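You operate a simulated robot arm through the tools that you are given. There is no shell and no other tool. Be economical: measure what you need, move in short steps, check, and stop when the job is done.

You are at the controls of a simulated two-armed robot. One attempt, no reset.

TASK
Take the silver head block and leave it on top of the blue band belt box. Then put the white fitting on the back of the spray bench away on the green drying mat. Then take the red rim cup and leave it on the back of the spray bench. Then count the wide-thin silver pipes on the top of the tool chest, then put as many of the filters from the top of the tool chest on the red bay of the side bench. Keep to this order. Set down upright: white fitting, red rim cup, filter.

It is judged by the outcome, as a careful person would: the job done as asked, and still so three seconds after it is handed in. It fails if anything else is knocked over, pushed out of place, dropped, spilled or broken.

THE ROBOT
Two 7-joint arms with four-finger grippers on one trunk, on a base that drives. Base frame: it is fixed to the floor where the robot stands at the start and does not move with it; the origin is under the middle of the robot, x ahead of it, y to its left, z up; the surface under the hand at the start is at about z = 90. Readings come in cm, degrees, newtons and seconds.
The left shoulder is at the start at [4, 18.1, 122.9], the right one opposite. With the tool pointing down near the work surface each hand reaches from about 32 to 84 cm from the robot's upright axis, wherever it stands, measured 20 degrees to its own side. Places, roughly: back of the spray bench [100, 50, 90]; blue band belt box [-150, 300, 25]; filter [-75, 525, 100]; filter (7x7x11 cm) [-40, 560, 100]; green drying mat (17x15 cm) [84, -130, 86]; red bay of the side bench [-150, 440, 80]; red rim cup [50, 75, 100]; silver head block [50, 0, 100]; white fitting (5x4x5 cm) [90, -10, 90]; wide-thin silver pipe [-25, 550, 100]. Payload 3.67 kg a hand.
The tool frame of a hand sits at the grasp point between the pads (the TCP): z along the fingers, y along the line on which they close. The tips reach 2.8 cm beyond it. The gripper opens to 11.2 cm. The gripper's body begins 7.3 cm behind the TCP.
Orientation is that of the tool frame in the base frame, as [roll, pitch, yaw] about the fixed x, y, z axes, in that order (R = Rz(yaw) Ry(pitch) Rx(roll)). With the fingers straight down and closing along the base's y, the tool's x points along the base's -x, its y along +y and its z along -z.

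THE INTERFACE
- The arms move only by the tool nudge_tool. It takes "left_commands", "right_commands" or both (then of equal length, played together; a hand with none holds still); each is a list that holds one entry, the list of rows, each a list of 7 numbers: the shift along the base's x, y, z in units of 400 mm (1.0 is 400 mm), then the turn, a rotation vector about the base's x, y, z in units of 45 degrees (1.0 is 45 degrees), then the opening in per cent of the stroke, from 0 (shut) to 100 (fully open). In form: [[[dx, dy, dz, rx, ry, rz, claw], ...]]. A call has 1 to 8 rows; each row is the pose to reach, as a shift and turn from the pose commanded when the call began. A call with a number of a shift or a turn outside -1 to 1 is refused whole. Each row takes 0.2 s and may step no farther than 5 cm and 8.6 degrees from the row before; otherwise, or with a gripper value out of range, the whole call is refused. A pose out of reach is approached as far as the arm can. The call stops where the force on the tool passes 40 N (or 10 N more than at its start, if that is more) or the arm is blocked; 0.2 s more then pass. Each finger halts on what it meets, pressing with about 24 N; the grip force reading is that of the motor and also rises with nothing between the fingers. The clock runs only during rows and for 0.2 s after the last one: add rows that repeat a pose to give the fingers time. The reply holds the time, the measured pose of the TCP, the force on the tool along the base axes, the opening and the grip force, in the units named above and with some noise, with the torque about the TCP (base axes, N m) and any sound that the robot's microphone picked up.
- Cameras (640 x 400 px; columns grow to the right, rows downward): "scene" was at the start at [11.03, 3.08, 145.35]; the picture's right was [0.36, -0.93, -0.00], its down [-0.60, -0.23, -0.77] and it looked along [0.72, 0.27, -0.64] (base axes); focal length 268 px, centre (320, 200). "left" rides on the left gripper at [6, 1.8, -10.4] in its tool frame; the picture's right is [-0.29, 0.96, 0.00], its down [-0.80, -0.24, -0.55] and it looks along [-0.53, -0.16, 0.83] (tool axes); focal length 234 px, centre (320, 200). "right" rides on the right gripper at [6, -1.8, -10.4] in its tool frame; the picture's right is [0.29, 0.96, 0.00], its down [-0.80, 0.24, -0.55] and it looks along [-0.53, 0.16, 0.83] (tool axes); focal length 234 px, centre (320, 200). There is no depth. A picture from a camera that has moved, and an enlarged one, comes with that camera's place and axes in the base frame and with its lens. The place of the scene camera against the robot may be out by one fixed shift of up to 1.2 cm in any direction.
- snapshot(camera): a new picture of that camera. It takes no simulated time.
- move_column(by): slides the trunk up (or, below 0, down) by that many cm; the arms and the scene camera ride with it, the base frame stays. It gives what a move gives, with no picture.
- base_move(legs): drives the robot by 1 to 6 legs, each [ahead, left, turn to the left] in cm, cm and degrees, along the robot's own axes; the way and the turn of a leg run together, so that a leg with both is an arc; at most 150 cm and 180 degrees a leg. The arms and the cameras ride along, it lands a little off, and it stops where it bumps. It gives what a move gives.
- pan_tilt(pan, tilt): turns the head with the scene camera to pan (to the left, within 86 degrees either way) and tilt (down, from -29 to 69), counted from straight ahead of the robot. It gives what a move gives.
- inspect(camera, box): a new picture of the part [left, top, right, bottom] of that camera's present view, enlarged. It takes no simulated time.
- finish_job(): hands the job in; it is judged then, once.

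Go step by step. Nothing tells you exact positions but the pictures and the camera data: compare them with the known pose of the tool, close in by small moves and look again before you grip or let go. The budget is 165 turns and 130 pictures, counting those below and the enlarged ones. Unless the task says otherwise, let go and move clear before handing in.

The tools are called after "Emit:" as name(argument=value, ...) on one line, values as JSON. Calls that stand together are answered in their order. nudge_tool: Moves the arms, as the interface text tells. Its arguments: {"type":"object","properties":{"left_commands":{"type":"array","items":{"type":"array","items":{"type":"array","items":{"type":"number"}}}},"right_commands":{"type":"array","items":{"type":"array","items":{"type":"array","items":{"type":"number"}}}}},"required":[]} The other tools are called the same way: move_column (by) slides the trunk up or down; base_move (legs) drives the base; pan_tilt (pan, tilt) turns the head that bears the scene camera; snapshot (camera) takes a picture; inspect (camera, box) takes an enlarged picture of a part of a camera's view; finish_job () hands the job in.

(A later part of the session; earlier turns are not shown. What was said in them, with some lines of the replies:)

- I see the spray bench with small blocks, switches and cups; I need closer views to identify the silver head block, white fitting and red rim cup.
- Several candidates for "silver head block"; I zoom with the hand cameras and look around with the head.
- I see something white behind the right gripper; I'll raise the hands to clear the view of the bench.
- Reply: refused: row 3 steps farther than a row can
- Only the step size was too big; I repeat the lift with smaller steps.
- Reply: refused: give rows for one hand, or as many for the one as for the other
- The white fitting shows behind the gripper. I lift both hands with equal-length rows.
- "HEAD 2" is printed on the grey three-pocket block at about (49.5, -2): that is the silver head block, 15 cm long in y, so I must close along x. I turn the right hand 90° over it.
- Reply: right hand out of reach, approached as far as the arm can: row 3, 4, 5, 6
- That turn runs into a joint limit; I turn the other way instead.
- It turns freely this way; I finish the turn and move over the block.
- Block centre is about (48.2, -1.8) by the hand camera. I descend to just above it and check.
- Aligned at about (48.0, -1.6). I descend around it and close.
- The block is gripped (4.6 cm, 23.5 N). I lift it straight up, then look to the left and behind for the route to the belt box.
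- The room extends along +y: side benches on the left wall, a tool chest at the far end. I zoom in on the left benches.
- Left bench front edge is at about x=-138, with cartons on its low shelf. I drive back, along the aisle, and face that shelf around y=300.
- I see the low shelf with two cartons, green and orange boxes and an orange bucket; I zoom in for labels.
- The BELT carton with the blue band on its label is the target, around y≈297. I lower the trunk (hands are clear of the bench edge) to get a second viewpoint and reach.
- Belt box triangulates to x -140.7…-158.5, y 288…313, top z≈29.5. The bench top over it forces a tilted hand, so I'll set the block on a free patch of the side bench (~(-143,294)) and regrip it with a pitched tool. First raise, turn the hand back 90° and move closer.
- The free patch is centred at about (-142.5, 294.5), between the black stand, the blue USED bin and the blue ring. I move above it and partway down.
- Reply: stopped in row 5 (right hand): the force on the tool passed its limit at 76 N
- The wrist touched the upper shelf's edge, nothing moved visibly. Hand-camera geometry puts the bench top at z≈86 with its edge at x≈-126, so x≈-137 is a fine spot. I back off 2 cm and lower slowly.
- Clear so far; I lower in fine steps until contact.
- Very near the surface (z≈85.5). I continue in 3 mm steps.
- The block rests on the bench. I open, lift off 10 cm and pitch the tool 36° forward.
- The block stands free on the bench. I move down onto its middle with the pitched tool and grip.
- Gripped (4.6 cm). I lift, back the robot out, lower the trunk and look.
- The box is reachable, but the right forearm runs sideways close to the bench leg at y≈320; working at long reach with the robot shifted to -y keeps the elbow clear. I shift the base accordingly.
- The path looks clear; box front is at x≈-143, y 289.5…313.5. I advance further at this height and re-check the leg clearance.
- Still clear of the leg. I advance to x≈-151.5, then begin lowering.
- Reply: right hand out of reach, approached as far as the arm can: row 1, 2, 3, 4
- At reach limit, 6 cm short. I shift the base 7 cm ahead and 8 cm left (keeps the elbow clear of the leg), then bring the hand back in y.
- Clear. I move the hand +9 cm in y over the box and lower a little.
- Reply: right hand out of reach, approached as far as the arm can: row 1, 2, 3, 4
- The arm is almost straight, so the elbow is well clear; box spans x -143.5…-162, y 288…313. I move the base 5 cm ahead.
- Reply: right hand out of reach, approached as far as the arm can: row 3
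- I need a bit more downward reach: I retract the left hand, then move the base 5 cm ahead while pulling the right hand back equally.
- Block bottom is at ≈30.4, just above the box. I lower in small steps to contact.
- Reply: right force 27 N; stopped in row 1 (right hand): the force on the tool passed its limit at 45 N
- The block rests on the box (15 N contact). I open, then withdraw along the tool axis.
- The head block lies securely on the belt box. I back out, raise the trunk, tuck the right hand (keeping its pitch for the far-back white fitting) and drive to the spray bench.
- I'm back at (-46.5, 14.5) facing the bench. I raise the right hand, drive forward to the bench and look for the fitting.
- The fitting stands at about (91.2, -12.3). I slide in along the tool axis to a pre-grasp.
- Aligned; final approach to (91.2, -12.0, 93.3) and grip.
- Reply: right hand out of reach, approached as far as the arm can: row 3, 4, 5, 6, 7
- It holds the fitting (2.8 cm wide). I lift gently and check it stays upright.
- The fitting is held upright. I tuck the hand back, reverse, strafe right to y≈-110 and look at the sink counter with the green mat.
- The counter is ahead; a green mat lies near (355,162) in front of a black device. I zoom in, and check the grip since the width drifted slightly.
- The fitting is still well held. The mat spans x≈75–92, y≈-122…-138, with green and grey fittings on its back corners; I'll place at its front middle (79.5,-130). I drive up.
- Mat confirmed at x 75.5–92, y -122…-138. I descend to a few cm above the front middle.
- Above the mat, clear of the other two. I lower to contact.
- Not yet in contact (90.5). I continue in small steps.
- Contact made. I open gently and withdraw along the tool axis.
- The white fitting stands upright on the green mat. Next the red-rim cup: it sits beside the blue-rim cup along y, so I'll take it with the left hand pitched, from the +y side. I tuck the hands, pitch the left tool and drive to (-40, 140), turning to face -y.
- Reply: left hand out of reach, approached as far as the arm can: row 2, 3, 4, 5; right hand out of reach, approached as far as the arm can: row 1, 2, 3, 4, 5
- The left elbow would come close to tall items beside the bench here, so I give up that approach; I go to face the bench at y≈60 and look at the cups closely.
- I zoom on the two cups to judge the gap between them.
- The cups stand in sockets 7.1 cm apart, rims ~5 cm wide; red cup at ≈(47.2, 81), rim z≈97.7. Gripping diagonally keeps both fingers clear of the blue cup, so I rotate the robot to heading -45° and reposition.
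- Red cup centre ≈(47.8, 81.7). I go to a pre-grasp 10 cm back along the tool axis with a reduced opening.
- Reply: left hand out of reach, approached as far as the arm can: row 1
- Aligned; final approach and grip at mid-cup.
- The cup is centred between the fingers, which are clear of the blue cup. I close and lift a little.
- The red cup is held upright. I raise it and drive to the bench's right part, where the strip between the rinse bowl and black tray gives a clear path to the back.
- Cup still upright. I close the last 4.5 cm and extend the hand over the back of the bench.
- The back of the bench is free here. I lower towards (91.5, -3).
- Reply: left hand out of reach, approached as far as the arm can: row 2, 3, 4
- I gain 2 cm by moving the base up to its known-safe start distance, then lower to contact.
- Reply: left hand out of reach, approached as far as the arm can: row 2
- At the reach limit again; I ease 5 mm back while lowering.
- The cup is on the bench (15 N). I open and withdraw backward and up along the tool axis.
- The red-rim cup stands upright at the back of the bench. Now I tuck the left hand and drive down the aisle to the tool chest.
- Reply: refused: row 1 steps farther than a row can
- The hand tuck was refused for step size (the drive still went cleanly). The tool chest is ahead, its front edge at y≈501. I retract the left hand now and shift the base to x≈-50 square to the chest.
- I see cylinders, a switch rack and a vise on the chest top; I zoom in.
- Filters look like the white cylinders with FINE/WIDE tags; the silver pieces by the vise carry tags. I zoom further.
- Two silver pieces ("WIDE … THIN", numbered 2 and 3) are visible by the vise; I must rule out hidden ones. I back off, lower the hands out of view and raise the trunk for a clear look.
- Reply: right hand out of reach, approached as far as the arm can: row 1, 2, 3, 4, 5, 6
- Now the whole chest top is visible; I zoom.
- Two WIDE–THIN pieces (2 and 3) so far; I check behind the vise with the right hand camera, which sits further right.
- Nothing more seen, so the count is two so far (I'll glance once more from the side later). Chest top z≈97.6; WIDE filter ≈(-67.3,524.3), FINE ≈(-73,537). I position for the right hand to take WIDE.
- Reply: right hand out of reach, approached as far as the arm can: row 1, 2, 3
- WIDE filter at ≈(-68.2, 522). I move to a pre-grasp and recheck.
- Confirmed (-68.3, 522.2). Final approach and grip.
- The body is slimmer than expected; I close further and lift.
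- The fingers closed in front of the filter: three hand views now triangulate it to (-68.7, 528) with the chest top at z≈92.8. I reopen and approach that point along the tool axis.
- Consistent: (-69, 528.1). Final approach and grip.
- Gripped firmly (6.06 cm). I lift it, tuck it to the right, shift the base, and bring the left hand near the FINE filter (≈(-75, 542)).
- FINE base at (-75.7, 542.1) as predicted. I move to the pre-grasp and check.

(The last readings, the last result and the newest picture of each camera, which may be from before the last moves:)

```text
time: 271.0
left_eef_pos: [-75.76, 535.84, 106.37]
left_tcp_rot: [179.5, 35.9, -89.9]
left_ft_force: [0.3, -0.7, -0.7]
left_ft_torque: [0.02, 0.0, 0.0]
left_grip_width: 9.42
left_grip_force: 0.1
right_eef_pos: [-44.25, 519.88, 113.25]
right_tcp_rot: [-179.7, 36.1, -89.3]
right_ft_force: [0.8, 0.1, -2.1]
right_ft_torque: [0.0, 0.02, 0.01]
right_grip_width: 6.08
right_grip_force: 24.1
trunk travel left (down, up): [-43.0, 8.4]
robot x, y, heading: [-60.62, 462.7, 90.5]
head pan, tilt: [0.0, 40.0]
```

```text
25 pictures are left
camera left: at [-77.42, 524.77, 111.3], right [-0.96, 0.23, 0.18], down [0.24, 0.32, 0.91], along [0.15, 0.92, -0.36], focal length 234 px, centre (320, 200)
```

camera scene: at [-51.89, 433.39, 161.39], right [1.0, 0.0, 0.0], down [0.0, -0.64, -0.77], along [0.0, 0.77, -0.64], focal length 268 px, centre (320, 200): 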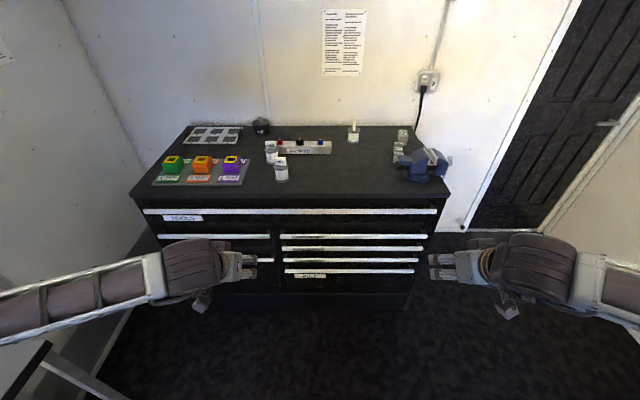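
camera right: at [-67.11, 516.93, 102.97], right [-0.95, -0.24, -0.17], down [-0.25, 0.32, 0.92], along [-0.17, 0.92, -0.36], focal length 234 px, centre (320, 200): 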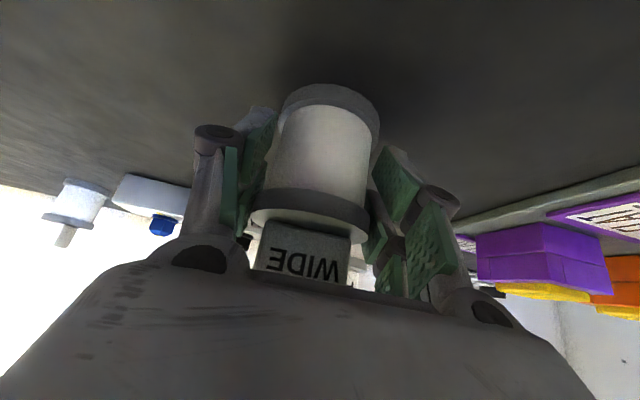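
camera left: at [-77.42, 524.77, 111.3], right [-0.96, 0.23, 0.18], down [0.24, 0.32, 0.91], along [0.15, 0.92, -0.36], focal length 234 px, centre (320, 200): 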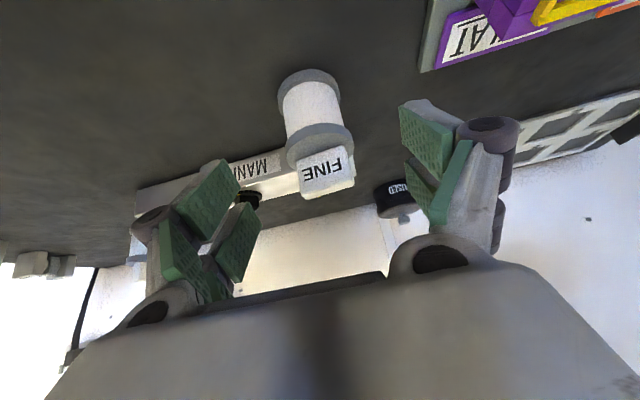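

Aligned; final approach and grip of FINE.

Emit:
nudge_tool(left_commands=[[[0.002, 0.05, -0.07, 0, 0, 0, 84], [0.004, 0.1, -0.14, 0, 0, 0, 84], [0.005, 0.147, -0.205, 0, 0, 0, 84], [0.005, 0.147, -0.205, 0, 0, 0, 60], [0.005, 0.147, -0.205, 0, 0, 0, 30], [0.005, 0.147, -0.205, 0, 0, 0, 15], [0.005, 0.147, -0.205, 0, 0, 0, 15], [0.005, 0.147, -0.205, 0, 0, 0, 15]]])

Emit:
nudge_tool(left_commands=[[[0, 0, 0.04, 0, 0, 0, 15], [0, 0, 0.14, 0, 0, 0, 15], [0, -0.02, 0.24, 0, 0, 0, 15], [0, -0.08, 0.34, 0, 0, 0, 15], [0, -0.18, 0.4, 0, 0, 0, 15], [0, -0.28, 0.42, 0, 0, 0, 15]]])

Emit:
snapshot(camera="left")

Emit:
snapshot(camera="scene")

```text
time: 272.8
left_eef_pos: [-75.56, 541.76, 98.28]
left_tcp_rot: [179.4, 35.8, -89.8]
left_ft_force: [1.2, -0.1, 0.9]
left_ft_torque: [0.02, -0.01, 0.01]
left_grip_width: 5.99
left_grip_force: 24.1
right_eef_pos: [-44.32, 519.87, 113.19]
right_tcp_rot: [-179.7, 36.1, -89.4]
right_ft_force: [0.9, -0.2, -1.0]
right_ft_torque: [-0.01, 0.02, -0.01]
right_grip_width: 6.05
right_grip_force: 24.1
trunk travel left (down, up): [-43.0, 8.4]
robot x, y, heading: [-60.2, 462.92, 90.2]
head pan, tilt: [0.0, 40.0]
```

```text
time: 274.2
left_eef_pos: [-75.61, 530.63, 114.97]
left_tcp_rot: [179.5, 35.9, -89.8]
left_ft_force: [0.0, -0.5, -0.3]
left_ft_torque: [0.03, -0.05, 0.03]
left_grip_width: 6.02
left_grip_force: 24.1
right_eef_pos: [-44.32, 519.67, 113.29]
right_tcp_rot: [-179.7, 36.3, -89.3]
right_ft_force: [0.5, 0.4, -0.6]
right_ft_torque: [-0.01, -0.02, -0.01]
right_grip_width: 6.06
right_grip_force: 23.7
trunk travel left (down, up): [-43.0, 8.4]
robot x, y, heading: [-60.23, 462.34, 90.2]
head pan, tilt: [0.0, 40.0]
```

```text
24 pictures are left
camera left: at [-77.23, 519.52, 119.88], right [-0.96, 0.23, 0.18], down [0.24, 0.32, 0.91], along [0.15, 0.92, -0.36], focal length 234 px, centre (320, 200)
```

left: 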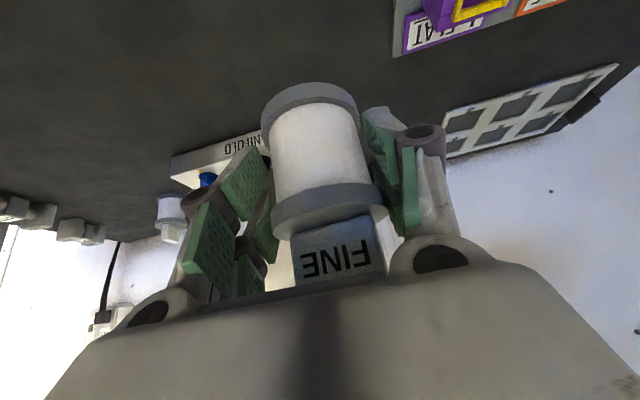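

```text
23 pictures are left
camera scene: at [-59.62, 473.16, 153.43], right [1.0, 0.0, 0.0], down [0.0, -0.64, -0.77], along [0.0, 0.77, -0.64], focal length 268 px, centre (320, 200)
```

scene: 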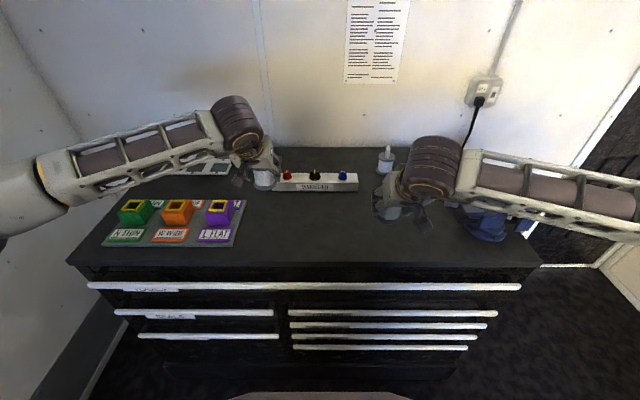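

Both filters are held. I retract, back away and shift right for one more look behind the vise to confirm the pipe count.

Emit:
nudge_tool(left_commands=[[[0, -0.1, 0, 0, 0, 0, 15], [0, -0.2, 0, 0, 0, 0, 15], [-0.02, -0.3, 0, 0, 0, 0, 15], [-0.04, -0.4, 0, 0, 0, 0, 15]]])

Emit:
base_move(legs=[[-35, 0, 0], [0, -75, 0]])

Emit:
pan_tilt(pan=12, tilt=28)

Emit:
snapshot(camera="scene")

```text
time: 275.2
left_eef_pos: [-77.06, 514.5, 115.1]
left_tcp_rot: [179.4, 36.0, -89.8]
left_ft_force: [1.3, -1.5, -1.1]
left_ft_torque: [-0.02, 0.0, 0.01]
left_grip_width: 6.05
left_grip_force: 24.4
right_eef_pos: [-44.36, 519.66, 113.33]
right_tcp_rot: [-179.6, 36.3, -89.3]
right_ft_force: [-0.9, 0.5, -0.2]
right_ft_torque: [-0.03, -0.02, 0.03]
right_grip_width: 6.06
right_grip_force: 23.8
trunk travel left (down, up): [-43.0, 8.4]
robot x, y, heading: [-60.51, 462.5, 90.1]
head pan, tilt: [0.0, 40.0]
```

```text
time: 281.2
left_eef_pos: [-2.44, 481.08, 115.05]
left_tcp_rot: [179.6, 35.9, -90.0]
left_ft_force: [-0.4, 0.6, -0.3]
left_ft_torque: [-0.02, -0.02, 0.02]
left_grip_width: 6.03
left_grip_force: 24.0
right_eef_pos: [30.22, 485.93, 113.18]
right_tcp_rot: [-179.7, 36.1, -89.5]
right_ft_force: [-0.4, 0.0, -0.3]
right_ft_torque: [-0.02, 0.01, -0.02]
right_grip_width: 6.02
right_grip_force: 24.2
trunk travel left (down, up): [-43.0, 8.4]
robot x, y, heading: [14.01, 429.0, 90.0]
head pan, tilt: [0.0, 40.0]
```

```text
time: 281.9
left_eef_pos: [-2.46, 480.98, 115.08]
left_tcp_rot: [179.4, 36.0, -90.1]
left_ft_force: [0.1, 0.9, -0.3]
left_ft_torque: [-0.02, 0.03, 0.0]
left_grip_width: 6.03
left_grip_force: 24.0
right_eef_pos: [30.17, 486.15, 113.16]
right_tcp_rot: [-179.9, 36.1, -89.6]
right_ft_force: [-0.2, -0.2, -1.2]
right_ft_torque: [0.0, 0.05, 0.01]
right_grip_width: 6.04
right_grip_force: 24.4
trunk travel left (down, up): [-43.0, 8.4]
robot x, y, heading: [13.78, 428.84, 90.0]
head pan, tilt: [12.0, 28.0]
```

```text
22 pictures are left
camera scene: at [13.01, 440.01, 155.27], right [0.98, 0.21, 0.0], down [0.1, -0.46, -0.88], along [-0.18, 0.86, -0.47], focal length 268 px, centre (320, 200)
```

scene: 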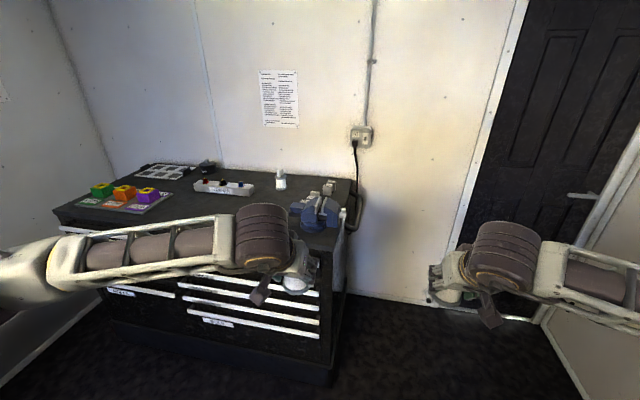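

Emit:
inspect(camera="scene", box=[260, 160, 370, 240])

```text
5.00 times, centred on (315, 200) of scene
camera zoom: at [13.01, 440.01, 155.27], right [0.98, 0.21, 0.0], down [0.1, -0.46, -0.88], along [-0.18, 0.86, -0.47], focal length 1341 px, centre (345, 200)
```

zoom: 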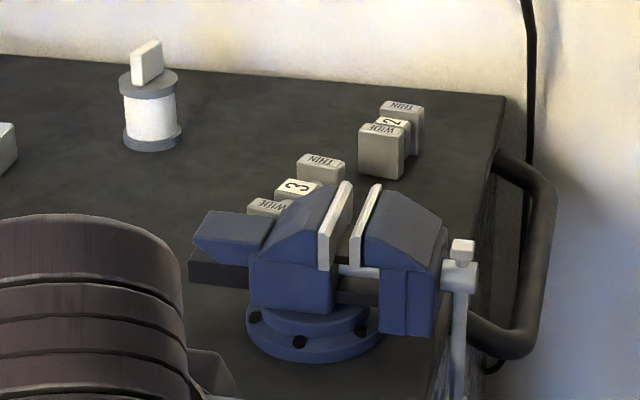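

Confirmed: exactly two wide-thin silver pipes, so two filters – both in hand. I turn toward the side bench and look for the red bay.

Emit:
base_move(legs=[[0, 0, 90], [68, -11, 0]])

Emit:
pan_tilt(pan=0, tilt=40)

Emit:
snapshot(camera="scene")

```text
time: 289.9
left_eef_pos: [-106.31, 426.35, 115.04]
left_tcp_rot: [179.5, 35.9, -1.2]
left_ft_force: [0.6, -1.2, -1.2]
left_ft_torque: [0.01, -0.02, 0.03]
left_grip_width: 6.03
left_grip_force: 24.0
right_eef_pos: [-110.69, 459.03, 113.3]
right_tcp_rot: [-179.8, 36.1, -0.8]
right_ft_force: [-0.2, -0.5, 0.0]
right_ft_torque: [0.03, 0.01, -0.01]
right_grip_width: 5.99
right_grip_force: 24.3
trunk travel left (down, up): [-43.0, 8.4]
robot x, y, heading: [-53.76, 441.18, 178.8]
head pan, tilt: [12.0, 28.0]
```

```text
time: 290.7
left_eef_pos: [-106.44, 426.32, 114.99]
left_tcp_rot: [179.6, 35.8, -1.3]
left_ft_force: [-0.2, 0.0, -1.2]
left_ft_torque: [-0.03, 0.01, -0.02]
left_grip_width: 6.03
left_grip_force: 24.5
right_eef_pos: [-110.7, 459.1, 113.14]
right_tcp_rot: [-179.8, 36.1, -0.8]
right_ft_force: [-0.5, 0.1, -0.2]
right_ft_torque: [0.0, 0.0, -0.03]
right_grip_width: 6.02
right_grip_force: 23.8
trunk travel left (down, up): [-43.0, 8.4]
robot x, y, heading: [-53.9, 441.55, 178.6]
head pan, tilt: [0.0, 40.0]
```

```text
20 pictures are left
camera scene: at [-63.54, 441.61, 153.42], right [0.02, 1.0, 0.0], down [0.64, -0.01, -0.77], along [-0.77, 0.02, -0.64], focal length 268 px, centre (320, 200)
```

scene: 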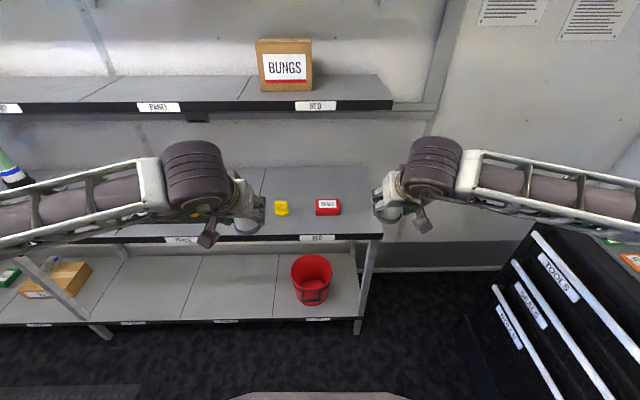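

The RED bay is the bench's last section (y≈421–463, x -126…-170) with a red box and a yellow item in its front half. I'll set the filters behind them at about (-150,453) and (-150,433). I lower the trunk and drive closer.

Emit:
base_move(legs=[[20, 0, 1.2]])

Emit:
move_column(by=-8)

Emit:
snapshot(camera="right")

Emit:
snapshot(camera="scene")

```text
time: 292.3
left_eef_pos: [-125.91, 425.22, 115.12]
left_tcp_rot: [179.4, 35.8, 0.0]
left_ft_force: [-0.1, -0.4, -0.6]
left_ft_torque: [0.0, 0.02, 0.01]
left_grip_width: 6.02
left_grip_force: 24.0
right_eef_pos: [-131.03, 458.02, 113.25]
right_tcp_rot: [-179.8, 36.1, 0.6]
right_ft_force: [0.1, -0.6, 0.5]
right_ft_torque: [0.03, 0.04, -0.01]
right_grip_width: 6.02
right_grip_force: 24.1
trunk travel left (down, up): [-43.0, 8.4]
robot x, y, heading: [-74.26, 441.49, -179.9]
head pan, tilt: [0.0, 40.0]
```

```text
time: 293.5
left_eef_pos: [-126.07, 425.22, 106.89]
left_tcp_rot: [179.5, 35.9, -0.1]
left_ft_force: [0.1, -0.4, -0.7]
left_ft_torque: [0.0, -0.03, 0.0]
left_grip_width: 6.04
left_grip_force: 23.8
right_eef_pos: [-131.16, 457.9, 105.16]
right_tcp_rot: [-179.7, 36.1, 0.5]
right_ft_force: [0.7, -0.6, 0.3]
right_ft_torque: [-0.01, -0.01, -0.02]
right_grip_width: 6.02
right_grip_force: 24.1
trunk travel left (down, up): [-35.0, 16.4]
robot x, y, heading: [-73.76, 441.38, -179.8]
head pan, tilt: [0.0, 40.0]
```

```text
19 pictures are left
camera right: at [-120.2, 459.79, 110.11], right [0.24, -0.96, -0.17], down [-0.32, -0.24, 0.92], along [-0.92, -0.16, -0.36], focal length 234 px, centre (320, 200)
```

right: 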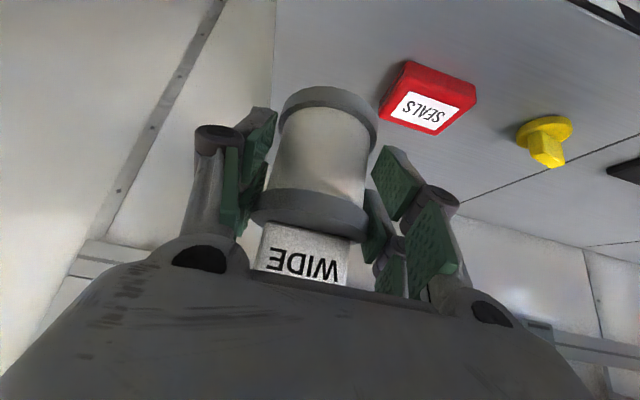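

```text
18 pictures are left
camera scene: at [-83.6, 441.56, 145.34], right [0.0, 1.0, 0.0], down [0.64, 0.0, -0.77], along [-0.77, 0.0, -0.64], focal length 268 px, centre (320, 200)
```

scene: 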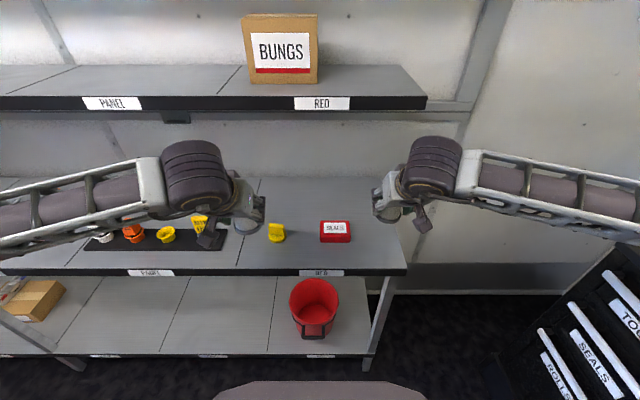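

Measured: SEALS box x -134…-143.5 at y≈446, yellow piece (-138,429), bench end y≈464.6, seam y≈420. I move the right hand over (-151.3, 454).

Emit:
nudge_tool(right_commands=[[[-0.08, -0.02, -0.03, 0, 0, 0, 15], [-0.17, -0.04, -0.06, 0, 0, 0, 15], [-0.26, -0.06, -0.09, 0, 0, 0, 15], [-0.35, -0.08, -0.12, 0, 0, 0, 15], [-0.43, -0.098, -0.15, 0, 0, 0, 15], [-0.503, -0.098, -0.18, 0, 0, 0, 15]]])

Emit:
nudge_tool(right_commands=[[[0, 0, -0.08, 0, 0, 0, 15], [0, 0, -0.13, 0, 0, 0, 15]]])

Emit:
snapshot(camera="right")

Emit:
inspect(camera="scene", box=[240, 110, 480, 285])

```text
time: 294.9
left_eef_pos: [-126.22, 425.31, 106.91]
left_tcp_rot: [179.5, 35.8, -0.1]
left_ft_force: [0.2, -0.4, -1.2]
left_ft_torque: [0.03, 0.0, 0.0]
left_grip_width: 6.04
left_grip_force: 24.6
right_eef_pos: [-151.19, 453.97, 97.67]
right_tcp_rot: [-179.6, 36.1, 0.5]
right_ft_force: [0.1, 0.1, 0.3]
right_ft_torque: [0.01, -0.01, 0.0]
right_grip_width: 6.02
right_grip_force: 24.2
trunk travel left (down, up): [-35.0, 16.4]
robot x, y, heading: [-73.77, 441.36, -179.8]
head pan, tilt: [0.0, 40.0]
```

```text
time: 295.5
left_eef_pos: [-126.16, 425.38, 106.89]
left_tcp_rot: [179.5, 35.9, 0.1]
left_ft_force: [-1.0, 0.4, -1.4]
left_ft_torque: [0.0, 0.0, 0.01]
left_grip_width: 6.01
left_grip_force: 24.6
right_eef_pos: [-151.25, 454.05, 92.51]
right_tcp_rot: [-179.8, 36.1, 0.3]
right_ft_force: [0.6, -0.5, -0.9]
right_ft_torque: [0.0, -0.01, 0.01]
right_grip_width: 6.03
right_grip_force: 24.4
trunk travel left (down, up): [-35.0, 16.4]
robot x, y, heading: [-74.13, 441.44, -180.1]
head pan, tilt: [0.0, 40.0]
```

```text
17 pictures are left
camera right: at [-140.26, 455.86, 97.54], right [0.24, -0.96, -0.17], down [-0.32, -0.24, 0.92], along [-0.92, -0.16, -0.36], focal length 234 px, centre (320, 200)
```

right: 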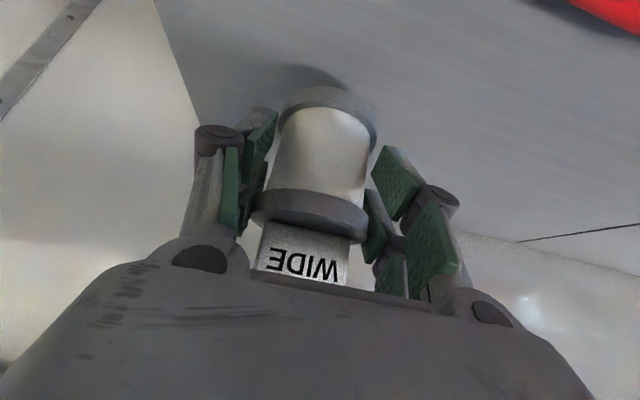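

```text
2.29 times, centred on (360, 198) of scene
camera zoom: at [-83.62, 441.55, 145.34], right [0.0, 1.0, 0.0], down [0.64, 0.0, -0.77], along [-0.77, 0.0, -0.64], focal length 613 px, centre (229, 206)
```

zoom: 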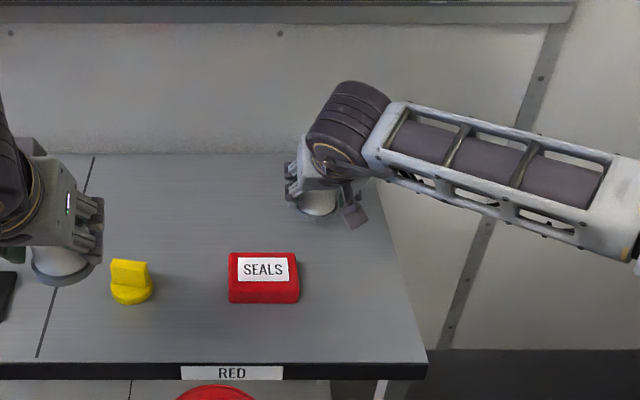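

Clear and inside the bay. I lower to contact.

Emit:
nudge_tool(right_commands=[[[0, 0, -0.02, 0, 0, 0, 15], [0, 0, -0.035, 0, 0, 0, 15], [0, 0, -0.042, 0, 0, 0, 15]]])

Emit:
nudge_tool(right_commands=[[[0, 0, -0.008, 0, 0, 0, 15], [0, 0, -0.014, 0, 0, 0, 15]]])

```text
time: 296.3
left_eef_pos: [-126.16, 425.38, 107.03]
left_tcp_rot: [179.6, 35.9, 0.0]
left_ft_force: [0.5, 0.0, -0.6]
left_ft_torque: [0.03, -0.02, 0.01]
left_grip_width: 6.02
left_grip_force: 24.1
right_eef_pos: [-151.13, 454.03, 90.93]
right_tcp_rot: [-179.8, 36.2, 0.6]
right_ft_force: [0.3, -0.2, -2.1]
right_ft_torque: [-0.02, 0.02, 0.01]
right_grip_width: 6.02
right_grip_force: 24.2
trunk travel left (down, up): [-35.0, 16.4]
robot x, y, heading: [-73.69, 441.45, -180.0]
head pan, tilt: [0.0, 40.0]
```

```text
time: 296.9
left_eef_pos: [-126.11, 425.21, 106.85]
left_tcp_rot: [179.5, 35.9, 0.0]
left_ft_force: [-0.4, 0.4, -0.7]
left_ft_torque: [-0.01, -0.04, -0.01]
left_grip_width: 6.04
left_grip_force: 24.1
right_eef_pos: [-151.17, 454.06, 90.57]
right_tcp_rot: [-179.8, 36.1, 0.4]
right_ft_force: [-1.1, 0.5, -0.4]
right_ft_torque: [-0.03, 0.02, -0.01]
right_grip_width: 6.02
right_grip_force: 24.2
trunk travel left (down, up): [-35.0, 16.4]
robot x, y, heading: [-73.94, 441.31, -180.0]
head pan, tilt: [0.0, 40.0]
```

Emit:
nudge_tool(right_commands=[[[0, 0, -0.008, 0, 0, 0, 15], [0, 0, -0.014, 0, 0, 0, 15]]])

Emit:
nudge_tool(right_commands=[[[0, 0, -0.006, 0, 0, 0, 15], [0, 0, -0.01, 0, 0, 0, 15]]])

```text
time: 297.5
left_eef_pos: [-126.1, 425.34, 107.11]
left_tcp_rot: [179.5, 35.9, -0.1]
left_ft_force: [0.5, 1.0, -0.3]
left_ft_torque: [0.0, -0.04, -0.01]
left_grip_width: 6.02
left_grip_force: 24.2
right_eef_pos: [-151.33, 454.06, 90.07]
right_tcp_rot: [-179.8, 36.2, 0.4]
right_ft_force: [-0.5, -0.4, 4.2]
right_ft_torque: [0.03, -0.07, 0.03]
right_grip_width: 6.02
right_grip_force: 24.6
trunk travel left (down, up): [-35.0, 16.4]
robot x, y, heading: [-74.17, 441.71, -179.9]
head pan, tilt: [0.0, 40.0]
```

```text
time: 298.1
left_eef_pos: [-126.0, 425.3, 107.07]
left_tcp_rot: [179.5, 36.0, -0.1]
left_ft_force: [-1.0, -0.7, -0.7]
left_ft_torque: [-0.01, 0.0, -0.02]
left_grip_width: 6.04
left_grip_force: 24.4
right_eef_pos: [-151.25, 454.08, 89.93]
right_tcp_rot: [-179.9, 36.5, 0.4]
right_ft_force: [-1.7, 2.9, 17.5]
right_ft_torque: [0.05, 0.09, -0.01]
right_grip_width: 6.04
right_grip_force: 24.1
trunk travel left (down, up): [-35.0, 16.4]
robot x, y, heading: [-73.73, 441.56, -179.9]
head pan, tilt: [0.0, 40.0]
```

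WIDE is resting on the bench. I open and withdraw along the tool axis.

Emit:
nudge_tool(right_commands=[[[0, 0, 0.004, 0, 0, 0, 65], [0, 0, 0.006, 0, 0, 0, 84], [0, 0, 0.006, 0, 0, 0, 84], [0.04, 0, 0.06, 0, 0, 0, 84], [0.1, 0, 0.14, 0, 0, 0, 84], [0.16, 0, 0.22, 0, 0, 0, 84], [0.24, 0.02, 0.3, 0, 0, 0, 84], [0.33, 0.04, 0.36, 0, 0, 0, 84]]])

Emit:
nudge_tool(right_commands=[[[0.1, 0.02, 0.03, 0, 0, 0, 84], [0.2, 0.04, 0.06, 0, 0, 0, 84], [0.3, 0.06, 0.08, 0, 0, 0, 84]]])

Emit:
inspect(camera="scene", box=[240, 110, 480, 285])

```text
time: 299.9
left_eef_pos: [-125.99, 425.23, 106.97]
left_tcp_rot: [179.3, 35.8, -0.1]
left_ft_force: [0.3, 0.0, -0.6]
left_ft_torque: [-0.01, 0.0, -0.01]
left_grip_width: 6.05
left_grip_force: 24.3
right_eef_pos: [-137.74, 455.86, 104.23]
right_tcp_rot: [-179.8, 36.2, 0.5]
right_ft_force: [-0.6, -1.1, -0.4]
right_ft_torque: [0.0, 0.0, -0.02]
right_grip_width: 9.42
right_grip_force: 0.2
trunk travel left (down, up): [-35.0, 16.4]
robot x, y, heading: [-74.08, 441.97, -179.7]
head pan, tilt: [0.0, 40.0]
```

```text
time: 300.7
left_eef_pos: [-126.09, 425.28, 107.01]
left_tcp_rot: [179.5, 35.8, 0.0]
left_ft_force: [-0.3, 0.2, -0.2]
left_ft_torque: [0.0, -0.05, -0.01]
left_grip_width: 6.05
left_grip_force: 23.7
right_eef_pos: [-126.02, 457.97, 107.1]
right_tcp_rot: [-179.7, 36.1, 0.6]
right_ft_force: [0.2, 0.7, 0.5]
right_ft_torque: [0.0, -0.01, -0.01]
right_grip_width: 9.42
right_grip_force: 0.1
trunk travel left (down, up): [-35.0, 16.4]
robot x, y, heading: [-74.23, 441.07, -179.8]
head pan, tilt: [0.0, 40.0]
```

```text
2.29 times, centred on (360, 198) of scene
camera zoom: at [-83.47, 441.61, 145.36], right [0.0, 1.0, 0.0], down [0.64, 0.0, -0.77], along [-0.77, 0.0, -0.64], focal length 613 px, centre (229, 206)
```

zoom: 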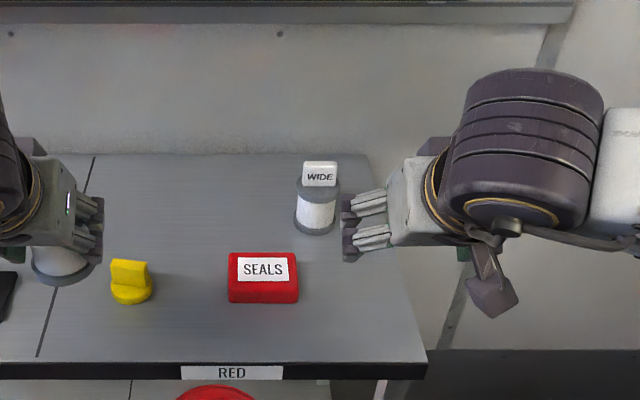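

WIDE stands upright in the red bay. Now the left hand brings FINE over (-151.3, 434).

Emit:
nudge_tool(left_commands=[[[-0.09, 0.035, 0, 0, 0, 0, 15], [-0.18, 0.07, 0, 0, 0, 0, 15], [-0.27, 0.105, -0.02, 0, 0, 0, 15], [-0.36, 0.14, -0.06, 0, 0, 0, 15], [-0.45, 0.18, -0.1, 0, 0, 0, 15], [-0.54, 0.215, -0.13, 0, 0, 0, 15], [-0.63, 0.217, -0.18, 0, 0, 0, 15], [-0.63, 0.217, -0.25, 0, 0, 0, 15]]])

Emit:
nudge_tool(left_commands=[[[0, 0, -0.06, 0, 0, 0, 15], [0, 0, -0.1, 0, 0, 0, 15]]])

Emit:
snapshot(camera="left")

Emit:
inspect(camera="scene", box=[160, 110, 400, 285])

```text
time: 302.5
left_eef_pos: [-151.27, 434.0, 96.99]
left_tcp_rot: [179.5, 35.9, 0.0]
left_ft_force: [0.2, 0.2, -0.8]
left_ft_torque: [0.0, -0.01, 0.03]
left_grip_width: 6.05
left_grip_force: 23.9
right_eef_pos: [-125.91, 457.96, 107.15]
right_tcp_rot: [-179.8, 36.1, 0.4]
right_ft_force: [-0.3, -0.3, -0.2]
right_ft_torque: [0.04, 0.0, -0.01]
right_grip_width: 9.4
right_grip_force: 0.0
trunk travel left (down, up): [-35.0, 16.4]
robot x, y, heading: [-74.28, 441.35, -180.1]
head pan, tilt: [0.0, 40.0]
```

```text
time: 303.1
left_eef_pos: [-151.19, 434.11, 93.1]
left_tcp_rot: [179.5, 35.9, -0.1]
left_ft_force: [0.2, 0.4, -1.2]
left_ft_torque: [-0.05, 0.01, -0.02]
left_grip_width: 6.04
left_grip_force: 23.7
right_eef_pos: [-126.05, 457.97, 107.15]
right_tcp_rot: [-179.8, 36.1, 0.5]
right_ft_force: [-0.1, -0.1, -0.1]
right_ft_torque: [0.01, 0.02, -0.02]
right_grip_width: 9.4
right_grip_force: 0.1
trunk travel left (down, up): [-35.0, 16.4]
robot x, y, heading: [-74.3, 441.47, -180.0]
head pan, tilt: [0.0, 40.0]
```

```text
14 pictures are left
camera left: at [-140.23, 432.25, 97.85], right [-0.23, -0.96, 0.18], down [-0.32, 0.25, 0.91], along [-0.92, 0.15, -0.36], focal length 234 px, centre (320, 200)
```

left: 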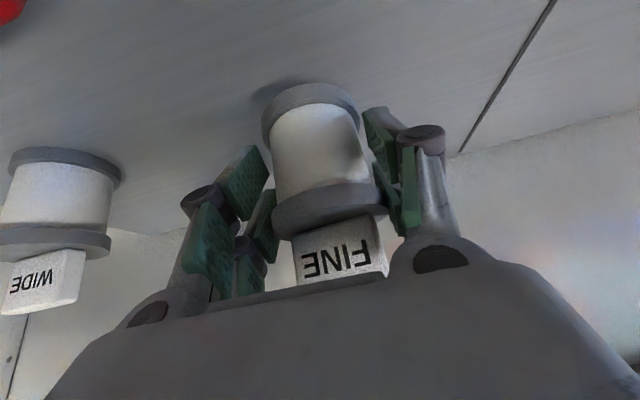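

```text
2.29 times, centred on (280, 198) of scene
camera zoom: at [-83.57, 441.57, 145.35], right [0.0, 1.0, 0.0], down [0.64, 0.0, -0.77], along [-0.77, 0.0, -0.64], focal length 613 px, centre (411, 206)
```

zoom: 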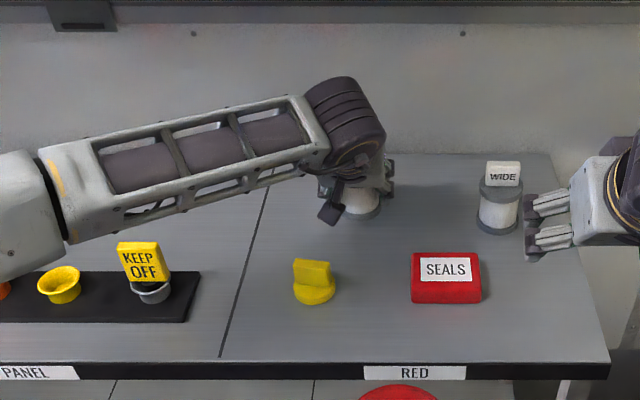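

FINE is over the red bay, clear of everything. I lower to contact.

Emit:
nudge_tool(left_commands=[[[0, 0, -0.02, 0, 0, 0, 15], [0, 0, -0.04, 0, 0, 0, 15], [0, 0, -0.055, 0, 0, 0, 15]]])

Emit:
nudge_tool(left_commands=[[[0, 0, -0.006, 0, 0, 0, 15], [0, 0, -0.012, 0, 0, 0, 15]]])

```text
time: 303.9
left_eef_pos: [-151.3, 433.86, 90.73]
left_tcp_rot: [179.3, 35.8, 0.0]
left_ft_force: [0.2, 0.0, -0.8]
left_ft_torque: [0.0, 0.0, -0.03]
left_grip_width: 6.04
left_grip_force: 24.2
right_eef_pos: [-126.16, 458.02, 107.03]
right_tcp_rot: [-179.8, 36.2, 0.4]
right_ft_force: [-0.1, 0.1, -0.2]
right_ft_torque: [-0.01, 0.02, -0.02]
right_grip_width: 9.4
right_grip_force: 0.0
trunk travel left (down, up): [-35.0, 16.4]
robot x, y, heading: [-74.06, 441.5, -180.2]
head pan, tilt: [0.0, 40.0]
```

```text
time: 304.5
left_eef_pos: [-151.36, 434.03, 90.37]
left_tcp_rot: [179.5, 35.8, 0.1]
left_ft_force: [0.1, 0.8, -0.7]
left_ft_torque: [-0.02, 0.0, -0.02]
left_grip_width: 6.04
left_grip_force: 22.9
right_eef_pos: [-126.12, 457.89, 107.0]
right_tcp_rot: [-179.8, 36.1, 0.6]
right_ft_force: [0.2, 0.3, -0.7]
right_ft_torque: [0.01, -0.01, -0.02]
right_grip_width: 9.42
right_grip_force: 0.1
trunk travel left (down, up): [-35.0, 16.4]
robot x, y, heading: [-74.15, 441.9, -179.6]
head pan, tilt: [0.0, 40.0]
```

Emit:
nudge_tool(left_commands=[[[0, 0, -0.006, 0, 0, 0, 15], [0, 0, -0.01, 0, 0, 0, 15]]])

Emit:
nudge_tool(left_commands=[[[0, 0, -0.006, 0, 0, 0, 15]]])

```text
time: 305.1
left_eef_pos: [-151.42, 433.98, 90.39]
left_tcp_rot: [179.5, 36.2, 0.0]
left_ft_force: [0.3, -0.6, 13.4]
left_ft_torque: [-0.3, -0.02, -0.06]
left_grip_width: 6.04
left_grip_force: 23.5
right_eef_pos: [-125.89, 458.04, 107.16]
right_tcp_rot: [-179.8, 36.1, 0.6]
right_ft_force: [-0.1, 0.1, -0.3]
right_ft_torque: [-0.02, 0.01, 0.0]
right_grip_width: 9.43
right_grip_force: 0.1
trunk travel left (down, up): [-35.0, 16.4]
robot x, y, heading: [-74.18, 441.4, -180.0]
head pan, tilt: [0.0, 40.0]
```

```text
time: 305.5
left_eef_pos: [-151.21, 434.04, 90.06]
left_tcp_rot: [179.6, 36.2, -0.1]
left_ft_force: [-3.8, -1.2, 18.4]
left_ft_torque: [-0.17, 0.32, -0.14]
left_grip_width: 6.07
left_grip_force: 24.0
right_eef_pos: [-125.98, 457.94, 107.2]
right_tcp_rot: [-179.9, 36.3, 0.5]
right_ft_force: [0.5, -0.6, -0.2]
right_ft_torque: [-0.02, 0.01, -0.04]
right_grip_width: 9.41
right_grip_force: 0.0
trunk travel left (down, up): [-35.0, 16.4]
robot x, y, heading: [-74.26, 441.21, -179.9]
head pan, tilt: [0.0, 40.0]
```

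In contact with the bench. I open and withdraw.

Emit:
nudge_tool(left_commands=[[[0, 0, 0.006, 0, 0, 0, 65], [0, 0, 0.008, 0, 0, 0, 84], [0, 0, 0.008, 0, 0, 0, 84], [0.04, 0, 0.06, 0, 0, 0, 84], [0.1, 0, 0.14, 0, 0, 0, 84], [0.16, 0, 0.22, 0, 0, 0, 84], [0.24, 0, 0.3, 0, 0, 0, 84], [0.33, 0, 0.36, 0, 0, 0, 84]]])

Emit:
base_move(legs=[[-35, 0, 0]])

Emit:
inspect(camera="scene", box=[180, 80, 420, 255])

```text
time: 307.3
left_eef_pos: [-138.0, 433.71, 104.01]
left_tcp_rot: [179.4, 35.9, 0.0]
left_ft_force: [0.8, 0.2, 0.1]
left_ft_torque: [-0.03, -0.03, 0.01]
left_grip_width: 9.44
left_grip_force: 0.0
right_eef_pos: [-126.0, 457.98, 107.29]
right_tcp_rot: [-179.8, 36.2, 0.5]
right_ft_force: [0.1, 0.1, -0.1]
right_ft_torque: [-0.04, 0.04, 0.02]
right_grip_width: 9.41
right_grip_force: 0.1
trunk travel left (down, up): [-35.0, 16.4]
robot x, y, heading: [-73.85, 441.27, -179.8]
head pan, tilt: [0.0, 40.0]
```

```text
time: 309.6
left_eef_pos: [-103.02, 434.34, 103.88]
left_tcp_rot: [179.5, 35.9, -0.4]
left_ft_force: [0.1, 0.0, -0.1]
left_ft_torque: [0.0, 0.03, -0.02]
left_grip_width: 9.41
left_grip_force: 0.0
right_eef_pos: [-90.82, 458.27, 107.06]
right_tcp_rot: [-179.7, 36.1, 0.0]
right_ft_force: [1.1, 0.4, -0.5]
right_ft_torque: [0.01, 0.01, 0.01]
right_grip_width: 9.39
right_grip_force: 0.1
trunk travel left (down, up): [-35.0, 16.4]
robot x, y, heading: [-39.17, 441.54, 179.7]
head pan, tilt: [0.0, 40.0]
```

```text
2.29 times, centred on (300, 168) of scene
camera zoom: at [-48.5, 441.57, 145.35], right [0.01, 1.0, 0.0], down [0.64, 0.0, -0.77], along [-0.77, 0.01, -0.64], focal length 613 px, centre (366, 274)
```

zoom: 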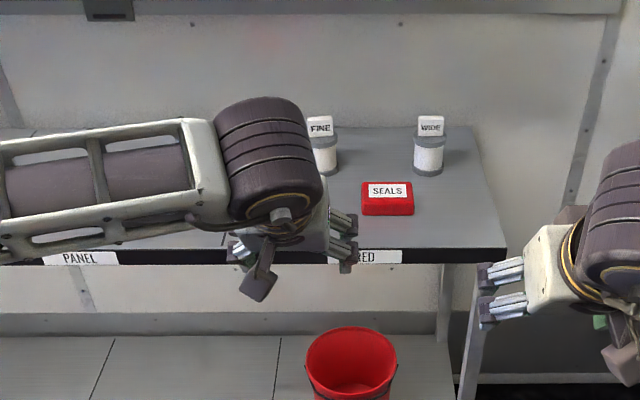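

Both filters stand upright in the red bay, the hands are clear, and every earlier placement looked stable when I left it. I hand in the job.

Emit:
finish_job()

```text
The job is handed in.
```

I did all four parts in the order you asked and handed the job in.
- **Head block:** the silver head block is on top of the blue-band belt box.
- **White fitting:** it is upright on the green drying mat.
- **Red-rim cup:** it is upright on the back of the spray bench, about 90 cm out. That was as far as the arm could reach.
- **Filters:** I counted two wide-thin silver pipes, so two filters (FINE and WIDE) are upright in the red bay.

The arm bumped the edge of the shelf above the side bench once, and nothing visibly moved.
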